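You operate a simulated robot arm through the tools that you are given. There is no shell and no other tool. Be economical: measure what you need, move in short steps, check, and stop when the job is done.

Carry out the task below with a simulated robot arm. There is one attempt and no reset: what you move stays moved.

## Task
The power box has cut out: plug the lamp into the white socket, reset the box, park its plug.
Fine: grey socket off before any plug moves; red reset button; orange plug into its holder; white socket on last; leave the lamp lit.
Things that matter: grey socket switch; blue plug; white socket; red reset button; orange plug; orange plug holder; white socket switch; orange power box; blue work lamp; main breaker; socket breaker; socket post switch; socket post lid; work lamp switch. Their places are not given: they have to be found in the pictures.

The check looks at the end state, three seconds after you hand in, the way a careful person would. Anything else that was tipped, shoved, dropped, spilled or broken makes it a failure.

## Robot
A 6-joint arm with a two-finger parallel gripper, fixed in place. Base frame: the origin is at the foot of the arm, x ahead of it, y to its left, z up. Lengths are in m, angles in rad, forces in N, time in s.
With the tool pointing down near the work surface it reaches from about 0.34 to 0.76 m from the base axis. Its first joint turns from -1.152 to 1.152 rad. Payload 2.45 kg.
The TCP is the grasp point between the finger pads, 0.024 m short of the fingertips. In the tool frame z runs along the fingers and y along their closing line. The gripper opens to 0.068 m. The fingers are 0.017 m wide and 0.01 m thick; the gripper's body (0.04 by 0.07 m) begins 0.041 m behind the TCP.
Orientation is that of the tool frame in the base frame, as [roll, pitch, yaw] about the fixed x, y, z axes, in that order (R = Rz(yaw) Ry(pitch) Rx(roll)). With the fingers straight down and closing along the base's y, the tool's x points along the base's -x, its y along +y and its z along -z.

## Interface
- The arm moves only by the tool servo_tool. Its arguments are lists of equal length, an entry for each row: "turn": the turn, a rotation vector about the base's x, y, z in rad, a list of three; "xyz": the shift along the base's x, y, z in m, a list of three; "fingers": the finger opening in m, from 0 to 0.068. In form: {"turn": [[wx, wy, wz], ...], "xyz": [[tx, ty, tz], ...], "fingers": [fingers, ...]}. A call has 1 to 12 rows; each row shifts and turns the commanded pose from where the row before left it. A row lasts 0.2 s, in which the tool goes at most 0.05 m and 0.15 rad; a call with a longer step from one row to the next is refused whole, and so is a gripper value outside its range. Where a pose cannot be reached the arm comes as near as it can. A force on the tool above 40 N (or 10 N above the force at the start of the call, whichever is more), or a blocked arm, ends the call early, and 0.2 s more pass. The fingers move at their own pace (about 0.108 m/s each) and stop on an object; they squeeze with about 27 N. The grip force told is the motor's: it shows also when the fingers shut on nothing. Time passes only in rows, and 0.2 s behind the last, so rows that do not move let the fingers close. The reply holds the time, the measured pose of the TCP, the force on the tool along the base axes, the opening and the grip force, in the units named above and with some noise.
- Cameras (640 x 400 px; columns grow to the right, rows downward): "scene" is fixed at [0.1786, 0.4225, 1.4691]; the picture's right is [-0.57, -0.82, 0.00], its down [-0.46, 0.31, -0.83] and it looks along [0.69, -0.47, -0.56] (base axes); focal length 278 px, centre (320, 200). "wrist" rides on the gripper at [-0.032, 0, -0.039] in the tool frame; the picture's right is [0.00, -1.00, 0.00], its down [0.97, 0.00, -0.24] and it looks along [0.24, 0.00, 0.97] (tool axes); focal length 218 px, centre (320, 200).
- snapshot(camera): a new picture of that camera. The clock stands still meanwhile.
- measure_at(camera, pixels): for up to 12 pixels [column, row] of the newest picture of that camera ("zoom" is the newest enlarged one), the place [x, y, z] in the base frame of the surface seen there, good to about 0.002 m, but the place of the scene camera against the robot may be out by one fixed shift of up to 0.012 m in any direction. The clock stands still meanwhile.
- zoom(camera, box): a new picture of the part [left, top, right, bottom] of that camera's present view, enlarged. The clock stands still meanwhile.
- close_job(): hands the job in; it is judged then, once.

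Work in short steps. Measure before you move; look again where a grasp or a placing could have gone wrong, and mend it. You have 80 turns and 54 pictures in all, those below and enlarged ones among them. Open the gripper and draw the arm clear of the work before you hand the job in, unless the task says otherwise; then end with one line.

The tools are called as a command line: name --argument value ..., lists and objects as JSON in quotes. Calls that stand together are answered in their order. servo_tool: Moves the arm, as the interface text tells. Its arguments: {"type":"object","properties":{"turn":{"type":"array","items":{"type":"array","items":{"type":"number"}}},"xyz":{"type":"array","items":{"type":"array","items":{"type":"number"}}},"fingers":{"type":"array","items":{"type":"number"}}},"required":["turn","xyz","fingers"]} The other tools are called the same way: snapshot (camera) takes a picture; measure_at (camera, pixels) gives the place of the surface under pixels of a picture; zoom (camera, box) takes an enlarged picture of a part of a camera's view; close_job () hands the job in.

At the start:

```text
t: 0.0
ee_pos: [0.4784, -0.1566, 1.3278]
tool_rot: [-3.14, 0.001, -3.139]
contact_force: [-0.3, 0.9, 0.0]
opening: 0.068
grasp_force: 0.0
```

scene: 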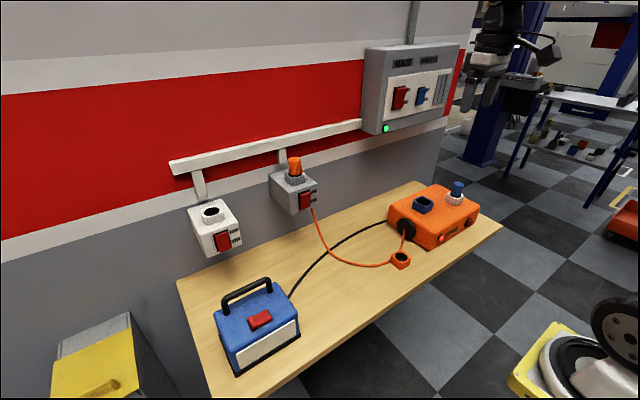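
wrist: 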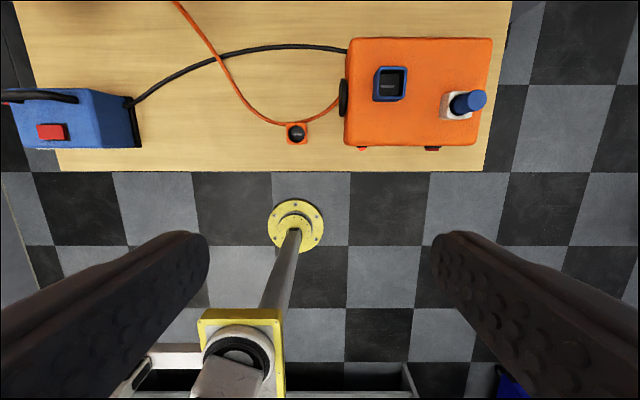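

I see the white socket near (214,228), the grey socket with the orange plug near (294,185), and the power box near (435,215). I'll zoom in on these for detail.

zoom --camera "scene" --box '[370, 160, 510, 280]'

zoom --camera "scene" --box '[170, 140, 350, 260]'

zoom --camera "scene" --box '[350, 30, 480, 140]'

zoom --camera "scene" --box '[190, 260, 330, 390]'

```text
3.33 times, centred on (440, 220) of scene
```

zoom: 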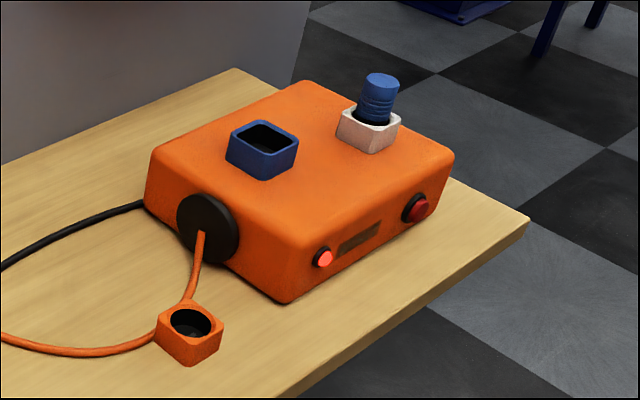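

```text
3.33 times, centred on (260, 200) of scene
```

zoom: 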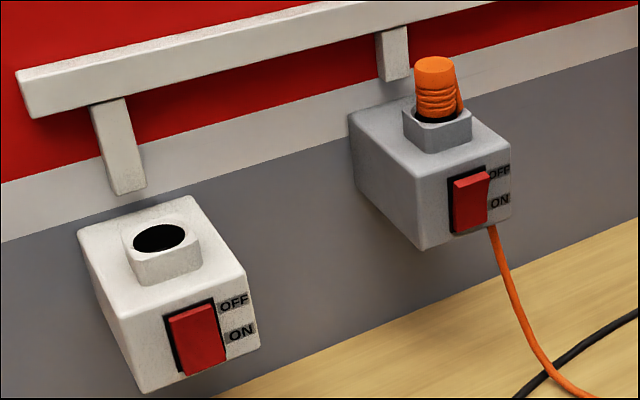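

```text
3.64 times, centred on (415, 85) of scene
```

zoom: 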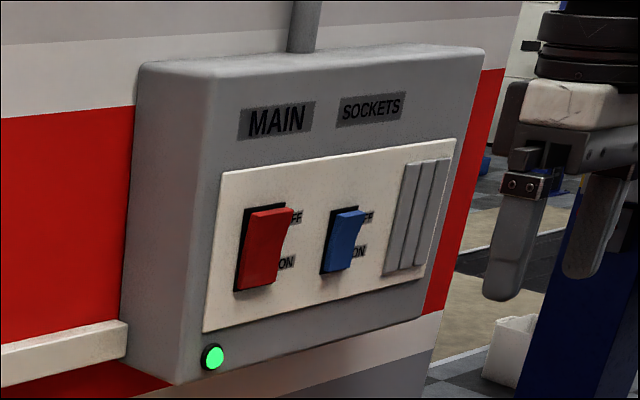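

```text
3.08 times, centred on (260, 325) of scene
```

zoom: 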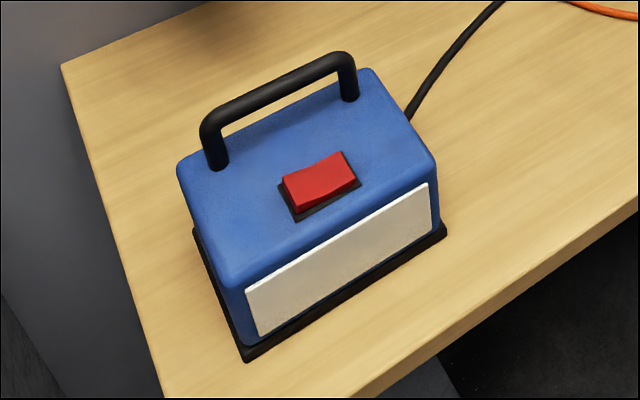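

The zooms show the grey socket rocker, the orange plug standing in the grey socket, and the blue plug in the box's white outlet. There's also an orange cup on the table and a dark red button at the box front right, next to a lit pilot lamp. Next I'll measure these places from the scene.

snapshot --camera "scene"

measure_at --camera "scene" --pixels '[[305, 200], [294, 160], [223, 241], [211, 211], [457, 186], [400, 258], [461, 222], [441, 238], [423, 204], [260, 318], [455, 199], [293, 178]]'

measure_at --camera "wrist" --pixels '[[476, 100], [449, 110], [297, 133], [390, 84], [433, 149], [362, 149], [52, 132], [420, 60], [300, 160], [420, 140]]'

```text
47 pictures are left
```

scene: 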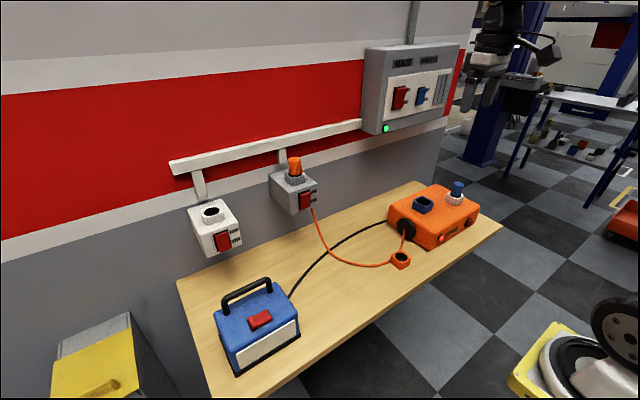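

```text
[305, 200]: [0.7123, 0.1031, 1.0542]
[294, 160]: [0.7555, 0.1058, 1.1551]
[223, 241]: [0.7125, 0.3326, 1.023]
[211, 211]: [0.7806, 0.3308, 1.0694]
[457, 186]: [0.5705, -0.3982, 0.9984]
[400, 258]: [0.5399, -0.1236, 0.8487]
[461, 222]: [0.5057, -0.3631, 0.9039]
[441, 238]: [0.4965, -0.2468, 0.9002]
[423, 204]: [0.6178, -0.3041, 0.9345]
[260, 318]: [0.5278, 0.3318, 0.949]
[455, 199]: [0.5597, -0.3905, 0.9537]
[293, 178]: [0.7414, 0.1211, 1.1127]
```

```text
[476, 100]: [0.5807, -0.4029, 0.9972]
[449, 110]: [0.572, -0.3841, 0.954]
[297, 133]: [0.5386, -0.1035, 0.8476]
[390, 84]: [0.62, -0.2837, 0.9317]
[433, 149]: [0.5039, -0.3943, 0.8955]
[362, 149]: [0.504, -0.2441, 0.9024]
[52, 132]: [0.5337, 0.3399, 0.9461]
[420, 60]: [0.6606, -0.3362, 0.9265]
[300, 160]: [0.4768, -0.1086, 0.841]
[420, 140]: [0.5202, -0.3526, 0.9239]
```

Scene and wrist readings agree to roughly (+0.01, 0 to +0.02, -0.001). The wall sockets face -x, so I'll tilt the tool forward by 1.05 rad while moving in front of the grey socket, then look with the wrist camera.

servo_tool --turn '[[0, -0.15, 0], [0, -0.15, 0], [0, -0.15, 0], [0, -0.15, 0], [0, -0.15, 0], [0, -0.15, 0], [0, -0.15, 0], [0, 0, 0]]' --xyz '[[0.0, 0.038, -0.02], [0.0, 0.038, -0.02], [0.0, 0.038, -0.02], [0.0, 0.038, -0.02], [0.0, 0.038, -0.02], [0.0, 0.038, -0.02], [0.0, 0.038, -0.02], [0, 0, 0]]' --fingers '[0.068, 0.068, 0.068, 0.068, 0.068, 0.068, 0.068, 0.068]'

snapshot --camera "wrist"

```text
t: 1.8
ee_pos: [0.4763, 0.1036, 1.1783]
tool_rot: [-3.102, 0.988, -3.133]
contact_force: [1.0, 1.1, 2.3]
opening: 0.0679
grasp_force: 0.0
out of reach, approached as far as the arm can: row 5
```

```text
46 pictures are left
```

wrist: 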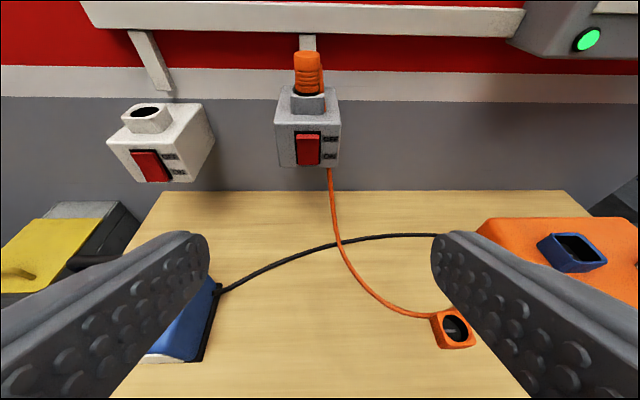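

The wrist view is good: grey rocker at (307,149), orange plug (308,75), white socket hole (146,112), white rocker (150,166). I'll measure from here.

zoom --camera "wrist" --box '[90, 30, 360, 200]'

measure_at --camera "wrist" --pixels '[[307, 138], [307, 150], [307, 162], [308, 56], [308, 78], [308, 106], [147, 110], [147, 127], [146, 156], [154, 174], [170, 135], [320, 18]]'

```text
2.35 times, centred on (225, 115) of wrist
```

zoom: 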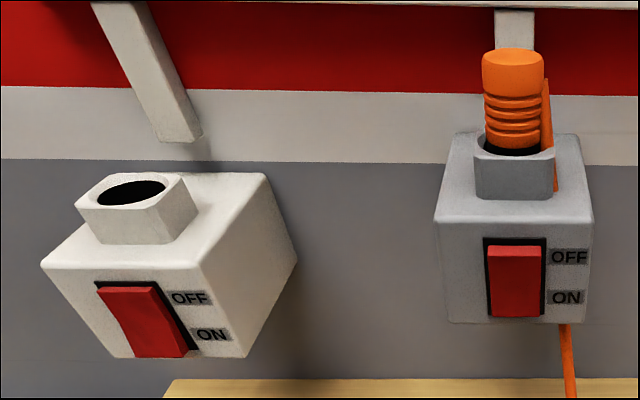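

```text
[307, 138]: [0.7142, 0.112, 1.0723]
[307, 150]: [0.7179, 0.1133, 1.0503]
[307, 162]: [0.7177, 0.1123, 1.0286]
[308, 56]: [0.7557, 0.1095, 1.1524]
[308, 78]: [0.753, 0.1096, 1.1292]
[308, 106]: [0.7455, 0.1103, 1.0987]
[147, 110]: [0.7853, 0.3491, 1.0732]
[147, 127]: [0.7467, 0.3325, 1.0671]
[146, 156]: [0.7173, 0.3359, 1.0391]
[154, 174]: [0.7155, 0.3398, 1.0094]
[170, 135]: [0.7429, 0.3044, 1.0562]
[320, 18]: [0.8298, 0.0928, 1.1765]
```

The grey rocker spans z≈1.024 to 1.078 at (0.716, 0.112), with its top standing out, so it's ON. I'll close the fingers and approach to just in front of its upper half.

servo_tool --turn '[[0, 0, 0], [0, 0, 0], [0, 0, 0], [0, 0, 0], [0, 0, 0], [0, 0, 0]]' --xyz '[[0.037, 0.001, -0.02], [0.037, 0.002, -0.021], [0.037, 0.002, -0.021], [0.037, 0.002, -0.021], [0.036, 0.001, -0.021], [0, 0, 0]]' --fingers '[0, 0, 0, 0, 0, 0]'

snapshot --camera "wrist"

```text
t: 3.2
ee_pos: [0.6681, 0.1177, 1.0841]
tool_rot: [-3.14, 1.05, -3.14]
contact_force: [-0.4, 0.0, 0.0]
opening: 0.0001
grasp_force: 23.6
```

```text
44 pictures are left
```

wrist: 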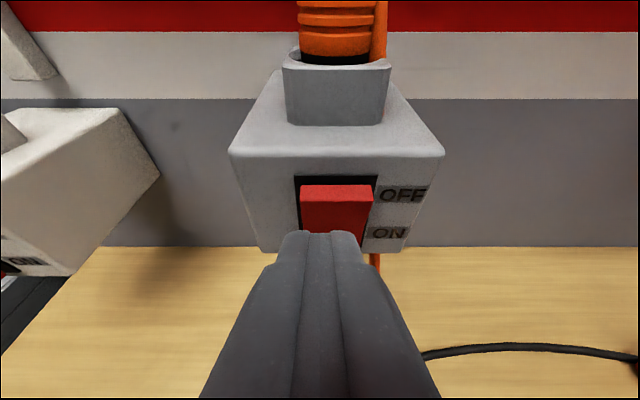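

The fingertips are in front of the rocker, with its top edge at row 187. I'll re-measure it up close.

measure_at --camera "wrist" --pixels '[[337, 190], [337, 205], [337, 222], [305, 210], [370, 210], [330, 65], [337, 90], [290, 75], [385, 75], [335, 20], [300, 20], [376, 20]]'

```text
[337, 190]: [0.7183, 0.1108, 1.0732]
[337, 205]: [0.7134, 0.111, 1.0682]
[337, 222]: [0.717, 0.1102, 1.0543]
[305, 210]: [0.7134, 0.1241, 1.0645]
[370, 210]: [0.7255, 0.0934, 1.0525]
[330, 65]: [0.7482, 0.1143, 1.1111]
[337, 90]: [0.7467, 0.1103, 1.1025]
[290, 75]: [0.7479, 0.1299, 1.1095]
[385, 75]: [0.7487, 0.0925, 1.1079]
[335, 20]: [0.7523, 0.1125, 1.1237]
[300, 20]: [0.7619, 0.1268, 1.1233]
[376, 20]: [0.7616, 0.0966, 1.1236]
```

The rocker's upper lip is at (0.7134, 0.1105, 1.066). I'll line up and push in about +x.

servo_tool --turn '[[0, 0, 0], [0, 0, 0], [0, 0, 0], [0, 0, 0], [0, 0, 0], [0, 0, 0]]' --xyz '[[0, -0.007, -0.0155], [0.015, 0, 0], [0.007, 0, 0], [0.003, 0, 0], [0.003, 0, 0], [0, 0, 0]]' --fingers '[0, 0, 0, 0, 0, 0]'

zoom --camera "wrist" --box '[200, 100, 480, 275]'

```text
t: 4.4
ee_pos: [0.6916, 0.1112, 1.0681]
tool_rot: [-3.14, 1.045, -3.14]
contact_force: [-22.9, -2.3, 10.3]
opening: 0.0
grasp_force: 23.5
stopped in row 6: the force on the tool passed its limit (the readings are from after the stop); the commanded pose is now the measured one
```

```text
2.29 times, centred on (340, 188) of wrist
```

zoom: 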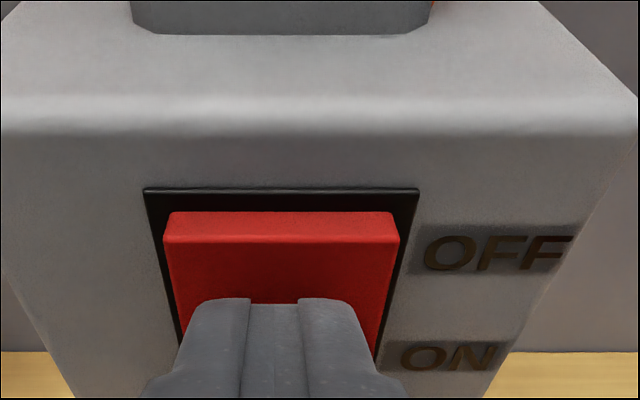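

The force rose to 23 N, but the tip sits near the rocker's middle (row 300 of the zoom, with the rocker spanning 212 to 390). I'll back off, raise by 1 cm and press again.

servo_tool --turn '[[0, 0, 0], [0, 0, 0], [0, 0, 0], [0, 0, 0], [0, 0, 0], [0, 0, 0]]' --xyz '[[-0.012, 0, 0], [0, 0, 0.01], [0.01, 0, 0], [0.003, 0, 0], [0.003, 0, 0], [0.002, 0, 0]]' --fingers '[0, 0, 0, 0, 0, 0]'

servo_tool --turn '[[0, 0, 0], [0, 0, 0]]' --xyz '[[-0.025, 0, 0], [-0.015, 0, 0.01]]' --fingers '[0, 0]'

zoom --camera "wrist" --box '[200, 100, 480, 275]'

```text
t: 5.7
ee_pos: [0.6938, 0.1112, 1.0781]
tool_rot: [-3.141, 1.039, -3.14]
contact_force: [-24.8, -3.2, 11.3]
opening: 0.0
grasp_force: 23.5
stopped in row 6: the force on the tool passed its limit (the readings are from after the stop); the commanded pose is now the measured one
```

```text
t: 6.3
ee_pos: [0.6573, 0.1129, 1.0876]
tool_rot: [-3.141, 1.042, 3.141]
contact_force: [0.2, -0.3, 0.2]
opening: 0.0
grasp_force: 23.6
```

```text
2.29 times, centred on (340, 188) of wrist
```

zoom: 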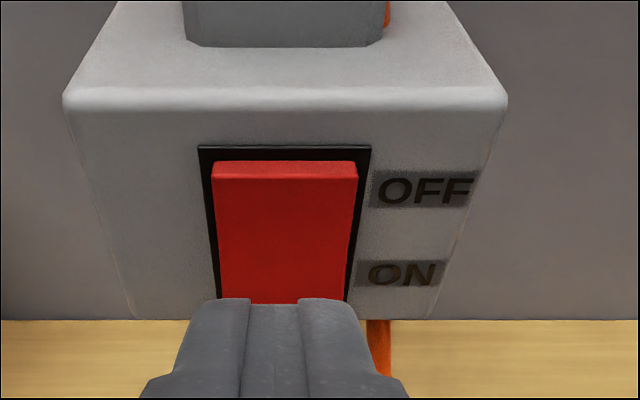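

The rocker looks different now, with its top sitting closer to the frame. I'll measure the slope and check in the scene view, including the box's pilot light.

measure_at --camera "zoom" --pixels '[[285, 185], [285, 200], [285, 230], [285, 260], [285, 285], [205, 200]]'

zoom --camera "scene" --box '[260, 150, 500, 280]'

```text
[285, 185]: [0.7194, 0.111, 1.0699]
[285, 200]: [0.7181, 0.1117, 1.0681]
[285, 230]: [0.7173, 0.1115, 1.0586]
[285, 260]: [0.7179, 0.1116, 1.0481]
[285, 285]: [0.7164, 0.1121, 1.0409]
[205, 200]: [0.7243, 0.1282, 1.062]
```

```text
2.67 times, centred on (380, 215) of scene
```

zoom: 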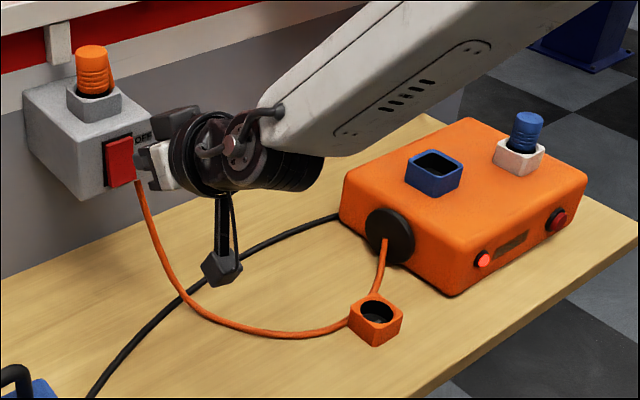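

The rocker top moved in (0.7134 to 0.719), so the grey socket is OFF. Something hangs under the wrist at zoom (222,265), so I'll measure it to keep it clear of things.

measure_at --camera "zoom" --pixels '[[222, 270], [222, 215], [160, 155], [175, 120], [235, 150], [300, 165], [215, 150], [258, 110], [375, 305], [528, 118]]'

```text
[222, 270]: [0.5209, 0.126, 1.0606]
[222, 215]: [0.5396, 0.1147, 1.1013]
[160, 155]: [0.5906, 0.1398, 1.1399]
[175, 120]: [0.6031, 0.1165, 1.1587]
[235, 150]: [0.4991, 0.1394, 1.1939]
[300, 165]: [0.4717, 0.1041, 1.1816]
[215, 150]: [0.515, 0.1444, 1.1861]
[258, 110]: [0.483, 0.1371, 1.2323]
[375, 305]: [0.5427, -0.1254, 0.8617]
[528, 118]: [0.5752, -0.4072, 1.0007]
```

Grey is off. Next I'll carry the open hand at this tilt over to the blue plug, standing off in front of it.

servo_tool --turn '[[0, 0, 0], [0, 0, 0], [0, 0, 0], [0, 0, 0], [0, 0, 0], [0, 0, 0], [0, 0, 0], [0, 0, 0], [0, 0, 0], [0, 0, 0], [0, 0, 0], [0, 0, 0]]' --xyz '[[-0.04, 0, 0.01], [-0.03, -0.03, 0], [-0.016, -0.045, 0], [-0.014, -0.046, 0], [-0.014, -0.046, 0], [-0.014, -0.046, 0], [-0.014, -0.046, 0], [-0.012, -0.046, 0], [-0.01, -0.047, 0], [-0.01, -0.048, 0], [-0.01, -0.048, 0], [-0.01, -0.048, 0]]' --fingers '[0, 0, 0.068, 0.068, 0.068, 0.068, 0.068, 0.068, 0.068, 0.068, 0.068, 0.068]'

servo_tool --turn '[[0, 0, 0], [0, 0, 0]]' --xyz '[[0, -0.016, 0], [0, 0, 0]]' --fingers '[0.068, 0.068]'

snapshot --camera "wrist"

```text
t: 8.9
ee_pos: [0.5035, 0.0425, 1.0881]
tool_rot: [-3.133, 1.038, -3.14]
contact_force: [0.0, -0.2, 0.0]
opening: 0.0681
grasp_force: 0.0
out of reach, approached as far as the arm can: row 3, 4, 5, 6, 7, 8, 9, 10, 11, 12
```

```text
t: 9.5
ee_pos: [0.5034, 0.0415, 1.0872]
tool_rot: [-3.135, 1.039, -3.14]
contact_force: [0.9, -0.8, -0.3]
opening: 0.0681
grasp_force: 0.1
out of reach, approached as far as the arm can: row 1
```

```text
40 pictures are left
```

wrist: 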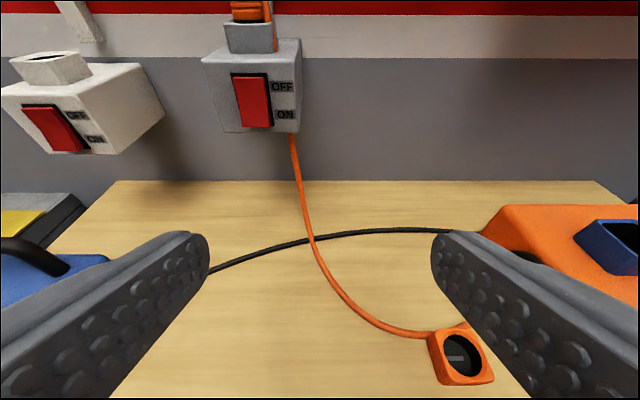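

The hand got stuck near x=0.50 at the inner edge of reach for this tilt, while the commanded point is near (0.46, -0.40). I'll shift the command outward and up so the path stays in reach.

servo_tool --turn '[[0, 0, 0], [0, 0, 0], [0, 0, 0], [0, 0, 0]]' --xyz '[[0.04, 0, 0.02], [0.04, 0, 0.01], [0.02, 0, 0], [0, 0, 0]]' --fingers '[0.068, 0.068, 0.068, 0.068]'

```text
t: 10.5
ee_pos: [0.6053, 0.0404, 1.1165]
tool_rot: [-3.14, 1.042, -3.139]
contact_force: [0.1, -0.2, -0.4]
opening: 0.0678
grasp_force: 0.1
```

The command had been clamped to the reached pose, and it's fine now at (0.605, 0.04, 1.117). I'll sweep in -y at this height, well above the box, and come back a little in x near the end.

servo_tool --turn '[[0, 0, 0], [0, 0, 0], [0, 0, 0], [0, 0, 0], [0, 0, 0], [0, 0, 0], [0, 0, 0], [0, 0, 0], [0, 0, 0], [0, 0, 0], [0, 0, 0]]' --xyz '[[0, -0.044, 0], [0, -0.044, 0], [0, -0.044, 0], [0, -0.044, 0], [0, -0.044, 0], [-0.01, -0.044, 0], [-0.015, -0.044, 0], [-0.02, -0.044, 0], [-0.02, -0.044, 0], [-0.02, -0.044, 0], [0, 0, 0]]' --fingers '[0.068, 0.068, 0.068, 0.068, 0.068, 0.068, 0.068, 0.068, 0.068, 0.068, 0.068]'

snapshot --camera "wrist"

```text
t: 12.9
ee_pos: [0.5355, 0.0337, 1.1212]
tool_rot: [-3.133, 1.038, -3.139]
contact_force: [0.3, -0.5, -0.3]
opening: 0.068
grasp_force: 0.1
out of reach, approached as far as the arm can: row 1, 2, 3, 4, 5, 6, 7, 8, 9, 10
```

```text
39 pictures are left
```

wrist: 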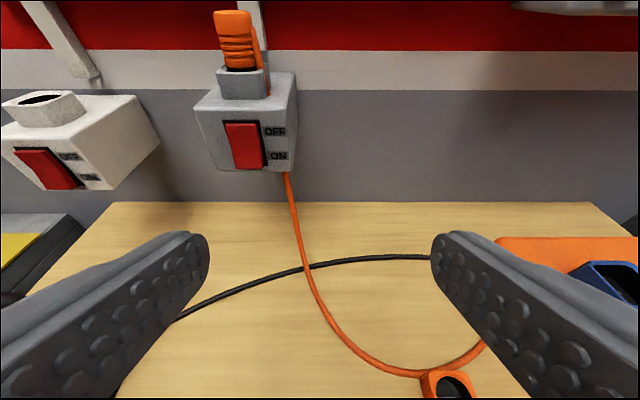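

Moving toward -y is blocked at about y=0.04 with the hand pointing straight ahead, which looks like a wrist limit. I'll try turning the hand about z along with the arm's azimuth.

servo_tool --turn '[[0, 0, -0.1], [0, 0, -0.1], [0, 0, -0.1], [0, 0, -0.1]]' --xyz '[[0.01, 0, 0], [0.01, -0.03, 0], [0.01, -0.04, 0], [0.01, -0.044, 0]]' --fingers '[0.068, 0.068, 0.068, 0.068]'

```text
t: 13.9
ee_pos: [0.5738, -0.0786, 1.1155]
tool_rot: [-3.139, 1.038, 2.742]
contact_force: [1.6, 0.2, -0.2]
opening: 0.0681
grasp_force: 0.0
```

That works. I'll continue to a standoff in front of the blue plug with yaw about -0.7.

servo_tool --turn '[[0, 0, -0.06], [0, 0, -0.06], [0, 0, -0.06], [0, 0, -0.06], [0, 0, -0.06], [0, 0, 0], [0, 0, 0], [0, 0, 0]]' --xyz '[[0, -0.037, 0], [0, -0.037, 0], [-0.01, -0.037, 0], [-0.015, -0.037, 0], [-0.015, -0.037, 0], [-0.015, -0.037, 0], [-0.015, -0.037, -0.03], [0, 0, 0]]' --fingers '[0.068, 0.068, 0.068, 0.068, 0.068, 0.068, 0.068, 0.068]'

snapshot --camera "wrist"

```text
t: 15.7
ee_pos: [0.5277, -0.2985, 1.098]
tool_rot: [-3.129, 1.036, 2.442]
contact_force: [0.8, 0.7, -0.1]
opening: 0.068
grasp_force: 0.0
out of reach, approached as far as the arm can: row 6, 7
```

```text
38 pictures are left
```

wrist: 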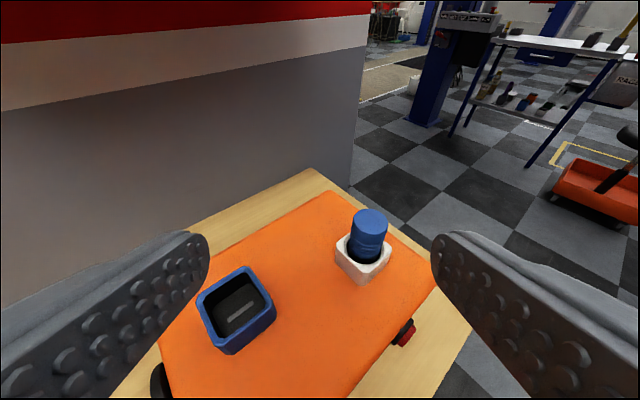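

The blue plug is at (368,235) in its white outlet, and the reset button is at (405,335). I'll measure the plug, the outlet and the button.

measure_at --camera "wrist" --pixels '[[370, 218], [366, 240], [355, 236], [383, 236], [366, 258], [358, 278], [338, 245], [390, 252], [406, 335], [300, 330], [365, 210], [240, 300]]'

zoom --camera "wrist" --box '[310, 190, 450, 360]'

```text
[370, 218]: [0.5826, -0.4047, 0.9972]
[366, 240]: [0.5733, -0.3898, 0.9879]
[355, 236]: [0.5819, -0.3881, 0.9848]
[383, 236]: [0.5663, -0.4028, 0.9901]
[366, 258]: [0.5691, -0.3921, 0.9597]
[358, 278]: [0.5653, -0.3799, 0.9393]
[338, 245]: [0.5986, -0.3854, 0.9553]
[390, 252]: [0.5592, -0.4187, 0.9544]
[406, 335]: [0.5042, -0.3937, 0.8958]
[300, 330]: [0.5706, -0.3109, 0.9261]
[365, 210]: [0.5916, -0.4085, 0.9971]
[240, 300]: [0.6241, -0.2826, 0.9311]
```

```text
2.35 times, centred on (380, 275) of wrist
```

zoom: 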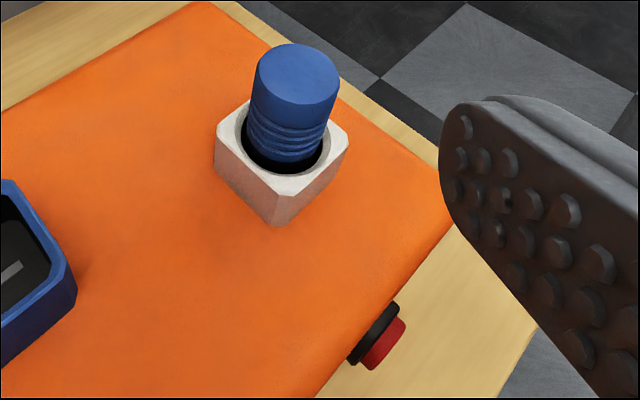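

The plug centre is about (0.583, -0.403), with its top at z 0.997 and the outlet rim at 0.956. I'll move above it with the fingers straddling, then check.

servo_tool --turn '[[0, 0, 0], [0, 0, 0], [0, 0, 0], [0, 0, 0]]' --xyz '[[0.018, -0.035, -0.01], [0.018, -0.035, -0.01], [0.019, -0.0345, -0.018], [0, 0, 0]]' --fingers '[0.068, 0.068, 0.068, 0.068]'

snapshot --camera "wrist"

```text
t: 16.7
ee_pos: [0.6112, -0.3666, 1.0599]
tool_rot: [-3.131, 1.037, 2.444]
contact_force: [0.8, -0.4, 0.0]
opening: 0.068
grasp_force: 0.2
out of reach, approached as far as the arm can: row 1, 2, 3
```

```text
36 pictures are left
```

wrist: 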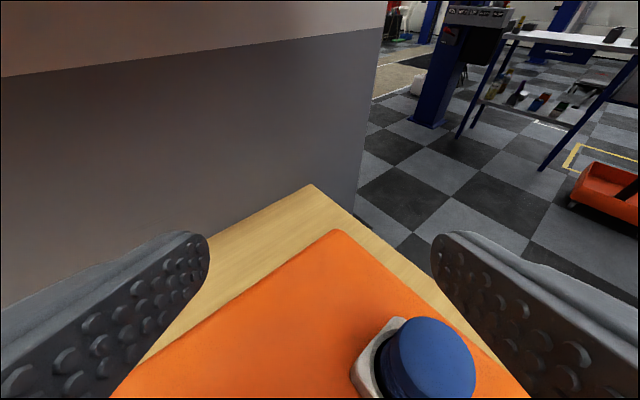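

The limit keeps the hand's yaw below the arm's azimuth. I'll add -0.25 rad of yaw and finish moving over the plug.

servo_tool --turn '[[0, 0, -0.12], [0, 0, -0.13], [0, 0, 0], [0, 0, 0]]' --xyz '[[0, 0, 0], [-0.01, -0.01, 0], [-0.018, -0.026, 0], [0, 0, 0]]' --fingers '[0.068, 0.068, 0.068, 0.068]'

snapshot --camera "wrist"

```text
t: 17.7
ee_pos: [0.5802, -0.4023, 1.0587]
tool_rot: [3.141, 1.041, 2.193]
contact_force: [0.0, -0.7, 0.4]
opening: 0.0679
grasp_force: 0.0
```

```text
35 pictures are left
```

wrist: 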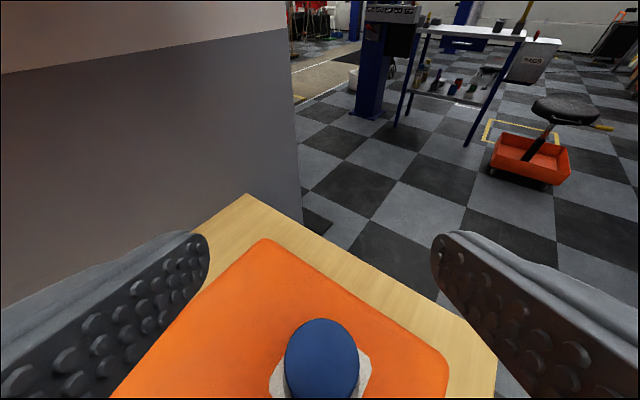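

The plug cap is centred at column 322. I'll verify the top centre, then descend.

measure_at --camera "wrist" --pixels '[[322, 325], [322, 345], [290, 350], [355, 350], [322, 365]]'

servo_tool --turn '[[0, 0, 0], [0, 0, 0], [0, 0, 0], [0, 0, 0]]' --xyz '[[0, 0, -0.03], [0.0015, -0.001, -0.025], [0, 0, -0.019], [0, 0, 0]]' --fingers '[0.068, 0.068, 0.068, 0.068]'

snapshot --camera "scene"

```text
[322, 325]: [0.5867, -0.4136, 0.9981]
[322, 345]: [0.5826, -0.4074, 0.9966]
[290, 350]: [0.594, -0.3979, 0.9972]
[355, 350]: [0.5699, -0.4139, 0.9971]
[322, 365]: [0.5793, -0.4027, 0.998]
```

```text
t: 18.7
ee_pos: [0.5817, -0.4046, 0.9821]
tool_rot: [-3.141, 1.041, 2.194]
contact_force: [1.0, 1.0, 0.1]
opening: 0.0681
grasp_force: 0.0
```

```text
34 pictures are left
```

scene: 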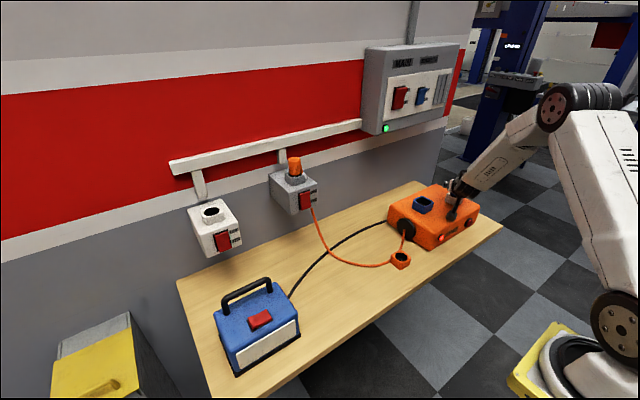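

The hand is placed around the plug at z 0.982. I'll grip it and check the opening.

servo_tool --turn '[[0, 0, 0], [0, 0, 0], [0, 0, 0]]' --xyz '[[0, 0, 0], [0, 0, 0], [0, 0, 0]]' --fingers '[0, 0, 0]'

servo_tool --turn '[[0, 0, 0], [0, 0, 0], [0, 0, 0], [0, 0, 0], [0, 0, 0], [0, 0, 0]]' --xyz '[[0, 0, 0.01], [0, 0, 0.015], [0, 0, 0.02], [0, 0, 0.025], [0, 0, 0.03], [0, 0, 0]]' --fingers '[0, 0, 0, 0, 0, 0]'

snapshot --camera "scene"

snapshot --camera "wrist"

```text
t: 19.5
ee_pos: [0.5814, -0.4054, 0.9827]
tool_rot: [3.141, 1.04, 2.193]
contact_force: [-0.9, -0.6, -0.4]
opening: 0.0308
grasp_force: 27.2
```

```text
t: 20.9
ee_pos: [0.5815, -0.4068, 1.0848]
tool_rot: [-3.14, 1.04, 2.194]
contact_force: [0.7, 0.2, -0.9]
opening: 0.0309
grasp_force: 27.2
```

```text
33 pictures are left
```

scene: 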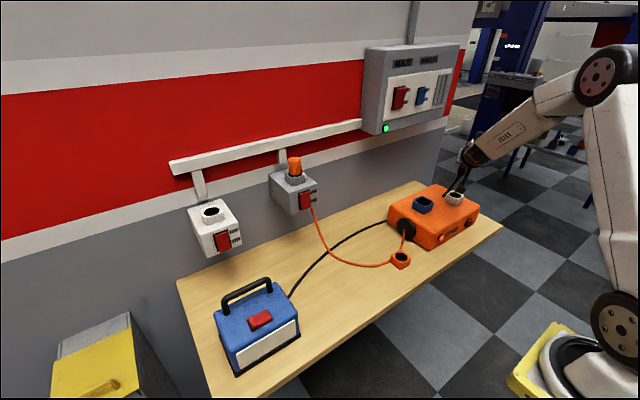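

```text
32 pictures are left
```

wrist: 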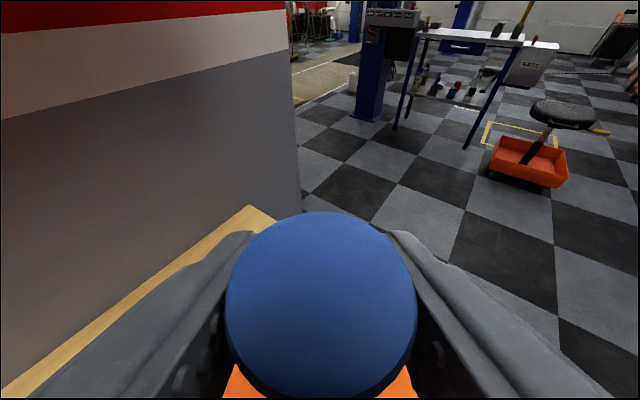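

The plug is held (opening 0.031). I'll zoom in to see how far it extends below the fingers.

zoom --camera "scene" --box '[430, 140, 500, 210]'

```text
5.71 times, centred on (465, 175) of scene
```

zoom: 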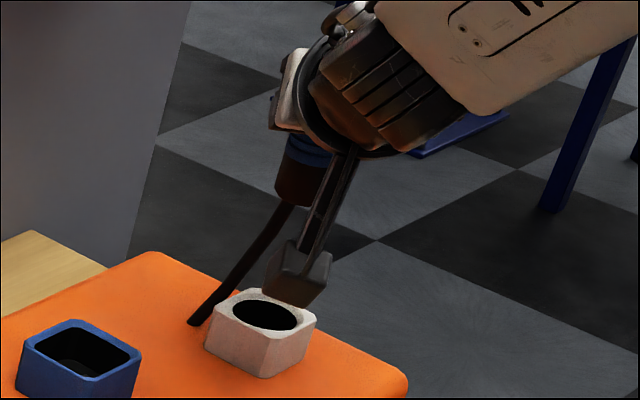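

A dark plug body and a hanging cable tail are visible below the fingers. I'll measure the plug bottom and the tail end.

measure_at --camera "zoom" --pixels '[[300, 155], [295, 198], [285, 203], [240, 265], [200, 318], [300, 275], [265, 295]]'

```text
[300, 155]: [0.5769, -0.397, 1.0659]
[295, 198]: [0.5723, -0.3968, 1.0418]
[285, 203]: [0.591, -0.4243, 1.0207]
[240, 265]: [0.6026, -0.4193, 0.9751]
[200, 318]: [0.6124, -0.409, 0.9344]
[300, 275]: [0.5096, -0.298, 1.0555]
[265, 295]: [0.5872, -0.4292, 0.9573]
```

The plug bottom is about 43 mm below the TCP, and in its outlet it sat about 17 mm deep. I'll carry it high and in front of the wall toward the white socket, turning the yaw with the azimuth.

servo_tool --turn '[[0, 0, 0], [0, 0, 0.07], [0, 0, 0.07], [0, 0, 0.07], [0, 0, 0.07], [0, 0, 0.07], [0, 0, 0.07], [0, 0, 0.07], [0, 0, 0.07], [0, 0, 0]]' --xyz '[[0, 0, 0.04], [0.005, 0.039, 0.008], [0.005, 0.039, 0.008], [0.005, 0.039, 0.008], [0.005, 0.039, 0.008], [0.005, 0.039, 0.008], [0.005, 0.039, 0.008], [0.005, 0.039, 0.008], [0.005, 0.039, 0.008], [0, 0, 0]]' --fingers '[0, 0, 0, 0, 0, 0, 0, 0, 0, 0]'

servo_tool --turn '[[0, 0, 0.05], [0, 0, 0.05], [0, 0, 0.05], [0, 0, 0.05], [0, 0, 0.05], [0, 0, 0.05], [0, 0, 0.05], [0, 0, 0.05], [0, 0, 0.05], [0, 0, 0.05], [0, 0, 0]]' --xyz '[[0.003, 0.042, 0], [0.003, 0.042, 0], [0.003, 0.042, 0], [0.003, 0.042, 0], [0.003, 0.042, 0], [0.003, 0.042, 0], [0.003, 0.042, 0], [0.003, 0.042, 0], [0.003, 0.042, 0], [0.003, 0.042, 0], [0, 0, 0]]' --fingers '[0, 0, 0, 0, 0, 0, 0, 0, 0, 0, 0]'

snapshot --camera "scene"

snapshot --camera "wrist"

```text
t: 23.1
ee_pos: [0.6213, -0.0947, 1.1901]
tool_rot: [-3.141, 1.039, 2.754]
contact_force: [0.6, 0.2, 0.0]
opening: 0.0304
grasp_force: 26.7
```

```text
t: 25.5
ee_pos: [0.6494, 0.3264, 1.1892]
tool_rot: [-3.14, 1.039, -3.029]
contact_force: [0.7, -0.4, -0.7]
opening: 0.0305
grasp_force: 26.4
```

```text
30 pictures are left
```

scene: 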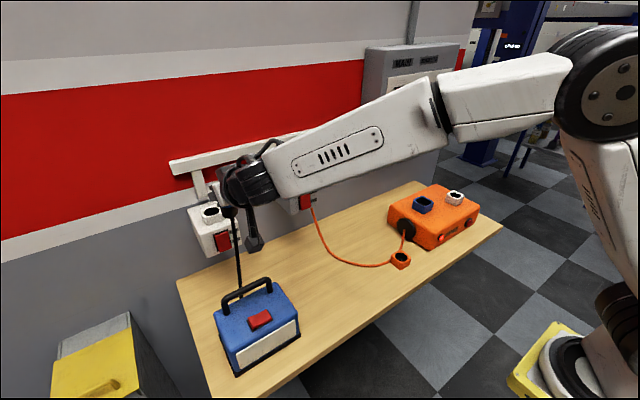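

```text
29 pictures are left
```

wrist: 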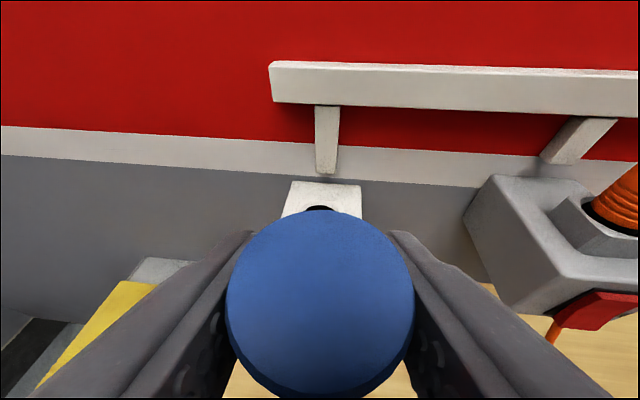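

The collar of the white socket shows behind the plug at (320,195). I'll measure its rim in the wrist picture, and in an enlarged scene view as well.

measure_at --camera "wrist" --pixels '[[295, 186], [320, 184], [358, 188], [288, 205], [358, 205], [298, 200], [345, 200], [320, 207], [323, 170], [320, 190]]'

zoom --camera "scene" --box '[180, 180, 270, 260]'

```text
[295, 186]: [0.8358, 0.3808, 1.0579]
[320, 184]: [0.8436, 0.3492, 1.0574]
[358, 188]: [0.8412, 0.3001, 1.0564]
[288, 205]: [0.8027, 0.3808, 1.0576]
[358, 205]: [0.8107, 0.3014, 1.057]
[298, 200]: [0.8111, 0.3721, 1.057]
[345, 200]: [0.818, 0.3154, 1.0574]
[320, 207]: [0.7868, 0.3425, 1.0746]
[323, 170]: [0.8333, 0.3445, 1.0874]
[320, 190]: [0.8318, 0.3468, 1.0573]
```

```text
5.00 times, centred on (225, 220) of scene
```

zoom: 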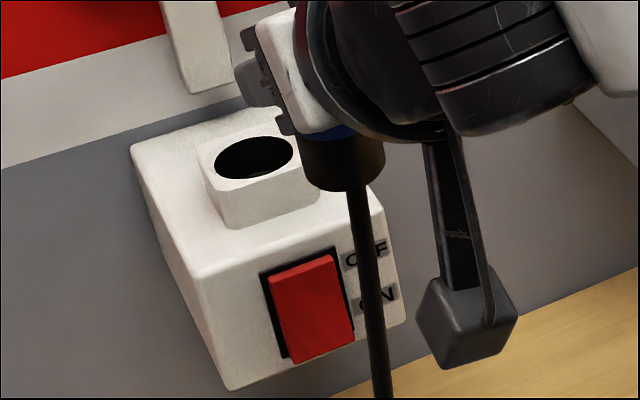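

I'll measure the collar and the box-top corners in this enlargement to fix the scene-to-robot shift and locate the hole.

measure_at --camera "zoom" --pixels '[[205, 150], [225, 192], [315, 172], [216, 165], [253, 140], [292, 150], [250, 177], [150, 160], [195, 255], [340, 185], [345, 175], [160, 165]]'

```text
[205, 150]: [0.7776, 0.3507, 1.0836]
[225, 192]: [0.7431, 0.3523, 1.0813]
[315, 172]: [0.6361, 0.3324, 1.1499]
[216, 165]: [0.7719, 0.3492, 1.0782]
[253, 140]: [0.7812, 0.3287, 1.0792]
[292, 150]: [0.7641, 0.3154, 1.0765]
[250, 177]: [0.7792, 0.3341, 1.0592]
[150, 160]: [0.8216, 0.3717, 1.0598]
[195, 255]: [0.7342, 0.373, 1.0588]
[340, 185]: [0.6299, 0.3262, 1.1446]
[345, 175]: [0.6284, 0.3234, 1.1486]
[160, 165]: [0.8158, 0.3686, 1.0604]
```

From the scene, the collar centre is (0.763, 0.332) with its top at 1.083. The box edge gives a shift of about (+0.005, +0.009, -0.002), so in robot terms it's near (0.768, 0.341, 1.081). I'll move to hover over it.

servo_tool --turn '[[0, 0, 0], [0, 0, 0], [0, 0, 0], [0, 0, 0], [0, 0, 0]]' --xyz '[[0.04, 0.005, 0], [0.04, 0.005, 0], [0.0386, 0.0046, -0.01], [0, 0, -0.034], [0, 0, 0]]' --fingers '[0, 0, 0, 0, 0]'

zoom --camera "scene" --box '[180, 170, 260, 240]'

snapshot --camera "wrist"

```text
t: 26.7
ee_pos: [0.7684, 0.3401, 1.145]
tool_rot: [-3.14, 1.04, -3.032]
contact_force: [0.4, 0.4, -1.0]
opening: 0.031
grasp_force: 27.0
```

```text
5.71 times, centred on (220, 205) of scene
```

zoom: 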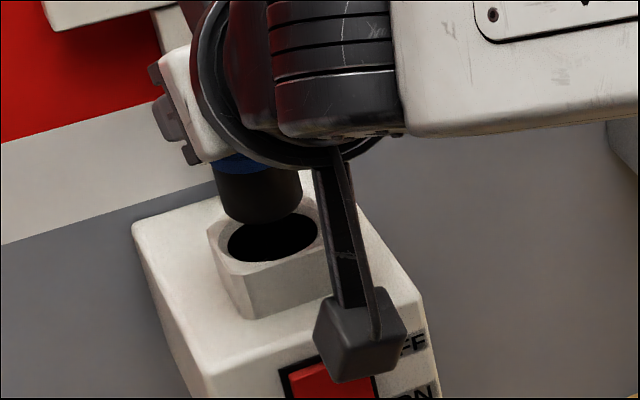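

```text
26 pictures are left
```

wrist: 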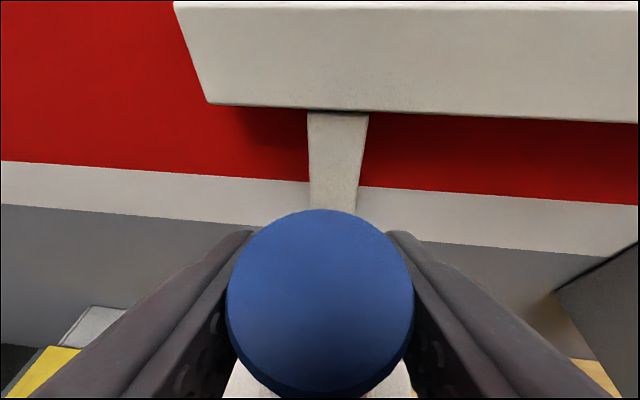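

I'll measure the plug's lower side and the hole's rim in this same enlargement, so the relative offset doesn't depend on the shift.

measure_at --camera "zoom" --pixels '[[225, 195], [240, 205], [258, 208], [275, 205], [292, 195], [259, 190], [222, 250], [240, 265], [275, 266], [310, 257], [323, 232], [218, 235]]'

measure_at --camera "wrist" --pixels '[[232, 300], [408, 300], [320, 213], [320, 300], [260, 240], [382, 240], [320, 370]]'

```text
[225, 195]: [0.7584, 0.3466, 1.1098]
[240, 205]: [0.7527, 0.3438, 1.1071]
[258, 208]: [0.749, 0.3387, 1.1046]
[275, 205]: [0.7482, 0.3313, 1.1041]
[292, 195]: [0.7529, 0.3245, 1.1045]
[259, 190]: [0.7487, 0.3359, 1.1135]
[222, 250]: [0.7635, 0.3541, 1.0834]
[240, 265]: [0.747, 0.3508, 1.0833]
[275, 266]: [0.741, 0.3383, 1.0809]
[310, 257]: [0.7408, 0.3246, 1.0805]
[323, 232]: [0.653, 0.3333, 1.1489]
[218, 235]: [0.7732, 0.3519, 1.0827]
```

```text
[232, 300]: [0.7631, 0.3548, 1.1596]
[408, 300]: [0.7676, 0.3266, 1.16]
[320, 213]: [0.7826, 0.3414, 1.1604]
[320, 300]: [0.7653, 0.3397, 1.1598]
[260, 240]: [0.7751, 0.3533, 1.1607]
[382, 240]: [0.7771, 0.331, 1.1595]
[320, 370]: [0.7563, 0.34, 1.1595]
```

The plug axis is at robot (0.767, 0.341). I'll take a tighter enlargement of the hole to compare the centres.

zoom --camera "scene" --box '[204, 192, 244, 217]'

```text
16.00 times, centred on (224, 204) of scene
```

zoom: 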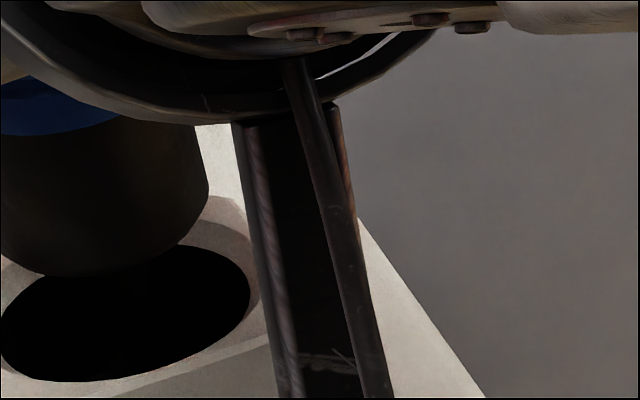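

Plug and hole line up within about 1.5 mm. The plug needs roughly (-0.001, -0.001), and the hole has 1 to 2 mm of clearance. I'll apply that and lower in small steps.

servo_tool --turn '[[0, 0, 0], [0, 0, 0], [0, 0, 0], [0, 0, 0], [0, 0, 0], [0, 0, 0]]' --xyz '[[-0.0008, -0.0012, -0.005], [0, 0, -0.006], [0, 0, -0.004], [0, 0, -0.004], [0, 0, -0.004], [0, 0, 0]]' --fingers '[0, 0, 0, 0, 0, 0]'

zoom --camera "scene" --box '[190, 180, 246, 215]'

```text
t: 28.1
ee_pos: [0.7669, 0.3416, 1.1206]
tool_rot: [-3.141, 1.041, -3.029]
contact_force: [0.4, -0.2, -1.1]
opening: 0.0306
grasp_force: 26.8
```

```text
11.43 times, centred on (218, 198) of scene
```

zoom: 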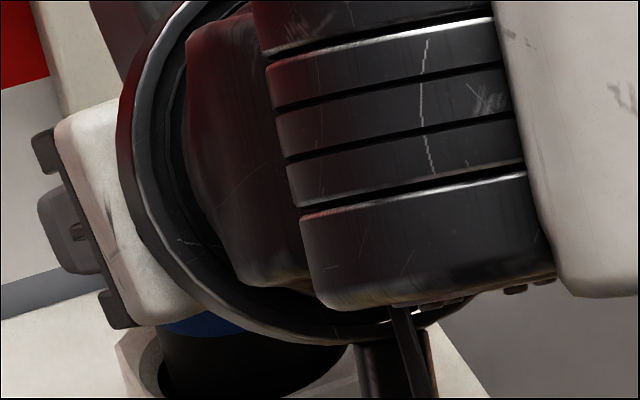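

The plug has entered the hole with no force (z 1.1206). I'll lower the remaining ~13 mm in small steps.

servo_tool --turn '[[0, 0, 0], [0, 0, 0], [0, 0, 0], [0, 0, 0], [0, 0, 0], [0, 0, 0]]' --xyz '[[0, 0, -0.004], [0, 0, -0.004], [0, 0, -0.003], [0, 0, -0.002], [0, 0, -0.002], [0, 0, 0]]' --fingers '[0, 0, 0, 0, 0, 0]'

```text
t: 29.5
ee_pos: [0.7678, 0.3402, 1.107]
tool_rot: [3.139, 1.042, -3.031]
contact_force: [-1.9, 0.7, 6.9]
opening: 0.0306
grasp_force: 27.0
```

A 7 N push-back is starting at z 1.107. I'll press a little more to seat it.

servo_tool --turn '[[0, 0, 0], [0, 0, 0], [0, 0, 0]]' --xyz '[[0, 0, -0.002], [0, 0, -0.002], [0, 0, 0]]' --fingers '[0, 0, 0]'

zoom --camera "scene" --box '[190, 180, 246, 215]'

```text
t: 30.3
ee_pos: [0.7694, 0.3409, 1.1055]
tool_rot: [3.137, 1.046, -3.032]
contact_force: [2.2, -0.7, 17.9]
opening: 0.031
grasp_force: 26.5
```

```text
11.43 times, centred on (218, 198) of scene
```

zoom: 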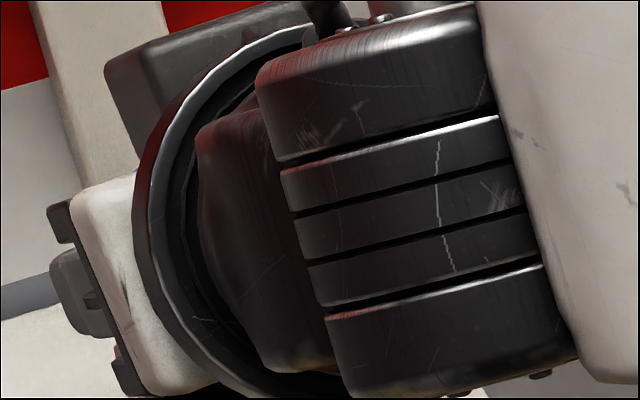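

It's seated, with firm resistance at the expected depth. I'll open the fingers, back off along the hand's axis and look.

servo_tool --turn '[[0, 0, 0], [0, 0, 0], [0, 0, 0], [0, 0, 0], [0, 0, 0], [0, 0, 0], [0, 0, 0]]' --xyz '[[0, 0, 0.001], [0, 0, 0], [0, 0, 0], [-0.03, -0.003, 0.017], [-0.035, -0.004, 0.02], [-0.035, -0.004, 0.02], [0, 0, 0]]' --fingers '[0.068, 0.068, 0.068, 0.068, 0.068, 0.068, 0.068]'

snapshot --camera "wrist"

```text
t: 31.9
ee_pos: [0.6639, 0.3274, 1.1595]
tool_rot: [3.141, 1.041, -3.031]
contact_force: [-0.8, -1.2, -0.1]
opening: 0.0679
grasp_force: 0.1
```

```text
22 pictures are left
```

wrist: 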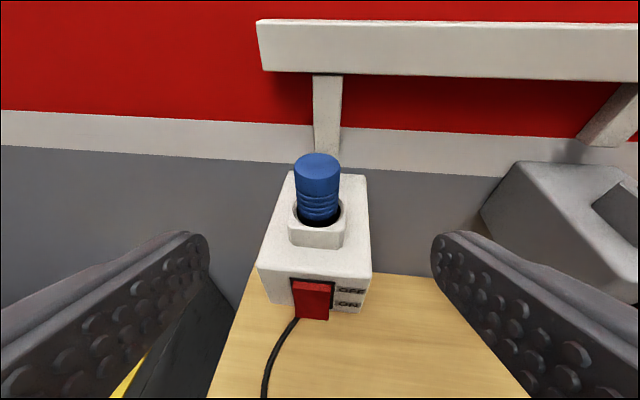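

The blue plug stands fully in the white socket (top at (317,165)). Next is the reset button at the front of the box: I'll reduce the tilt to about 0.5 and travel high to a standoff before it, closing the fingers on the way.

servo_tool --turn '[[-0.016, 0.14, 0], [-0.016, 0.14, 0], [-0.016, 0.14, 0], [-0.016, 0.14, 0], [0, 0, -0.08], [0, 0, -0.08], [0, 0, -0.08], [0, 0, -0.08], [0, 0, -0.08], [0, 0, -0.08], [0, 0, -0.08], [0, 0, -0.08]]' --xyz '[[-0.025, -0.03, 0.01], [-0.02, -0.04, 0.01], [-0.02, -0.04, 0], [-0.02, -0.04, 0], [-0.007, -0.045, 0], [-0.007, -0.045, 0], [-0.007, -0.045, 0], [-0.007, -0.045, 0], [-0.007, -0.045, 0], [-0.007, -0.045, 0], [-0.007, -0.045, 0], [-0.007, -0.045, 0]]' --fingers '[0.068, 0.068, 0.068, 0.068, 0, 0, 0, 0, 0, 0, 0, 0]'

servo_tool --turn '[[0, 0, -0.08], [0, 0, -0.08], [0, 0, -0.08], [0, 0, -0.06], [0, 0, 0], [0, 0, 0]]' --xyz '[[-0.012, -0.042, 0], [-0.012, -0.042, 0], [-0.012, -0.042, 0], [-0.012, -0.042, -0.02], [-0.012, -0.02, -0.04], [0, 0, 0]]' --fingers '[0, 0, 0, 0, 0, 0]'

snapshot --camera "wrist"

```text
t: 34.5
ee_pos: [0.5243, -0.1822, 1.179]
tool_rot: [-3.139, 0.475, 2.613]
contact_force: [-0.5, -0.1, -0.4]
opening: 0.0001
grasp_force: 23.6
```

```text
t: 35.9
ee_pos: [0.4658, -0.3699, 1.118]
tool_rot: [-3.138, 0.478, 2.313]
contact_force: [-0.1, 0.8, -0.4]
opening: 0.0
grasp_force: 23.3
```

```text
21 pictures are left
```

wrist: 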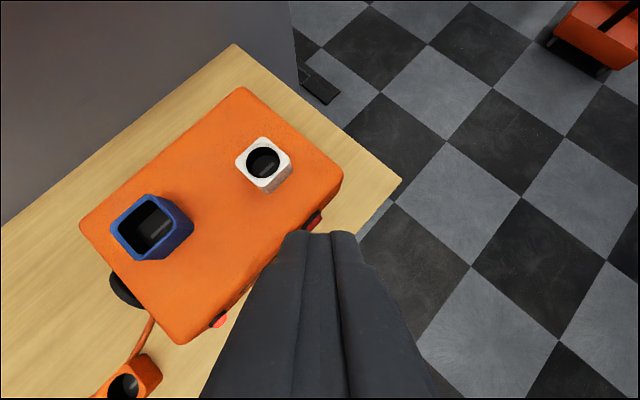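

The button's red edge is visible at (314,221). I'll measure it and the box's front edge.

measure_at --camera "wrist" --pixels '[[314, 222], [318, 217], [310, 222], [280, 250], [218, 320], [220, 323], [335, 200], [300, 225]]'

zoom --camera "scene" --box '[420, 190, 490, 260]'

```text
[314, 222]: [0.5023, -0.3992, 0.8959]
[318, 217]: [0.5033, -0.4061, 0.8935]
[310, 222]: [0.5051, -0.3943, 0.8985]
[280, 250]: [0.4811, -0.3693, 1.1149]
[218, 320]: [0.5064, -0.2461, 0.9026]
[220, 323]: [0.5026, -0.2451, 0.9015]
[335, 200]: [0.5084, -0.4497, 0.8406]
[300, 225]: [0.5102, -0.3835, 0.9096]
```

```text
5.71 times, centred on (455, 225) of scene
```

zoom: 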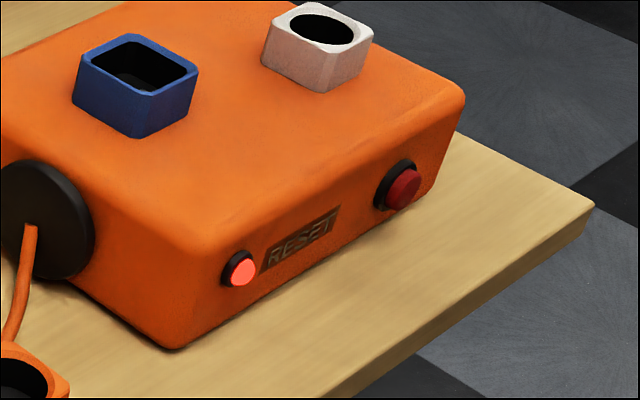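

The RESET label lies between a small glowing piece and a larger dark red one. I'll zoom closer to tell lamp from button.

zoom --camera "scene" --box '[440, 210, 476, 246]'

```text
11.11 times, centred on (458, 228) of scene
```

zoom: 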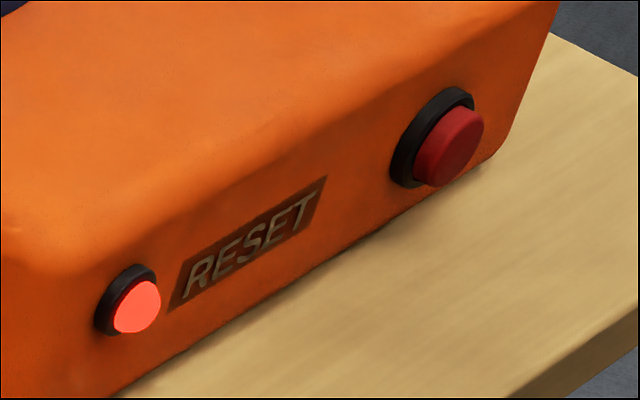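

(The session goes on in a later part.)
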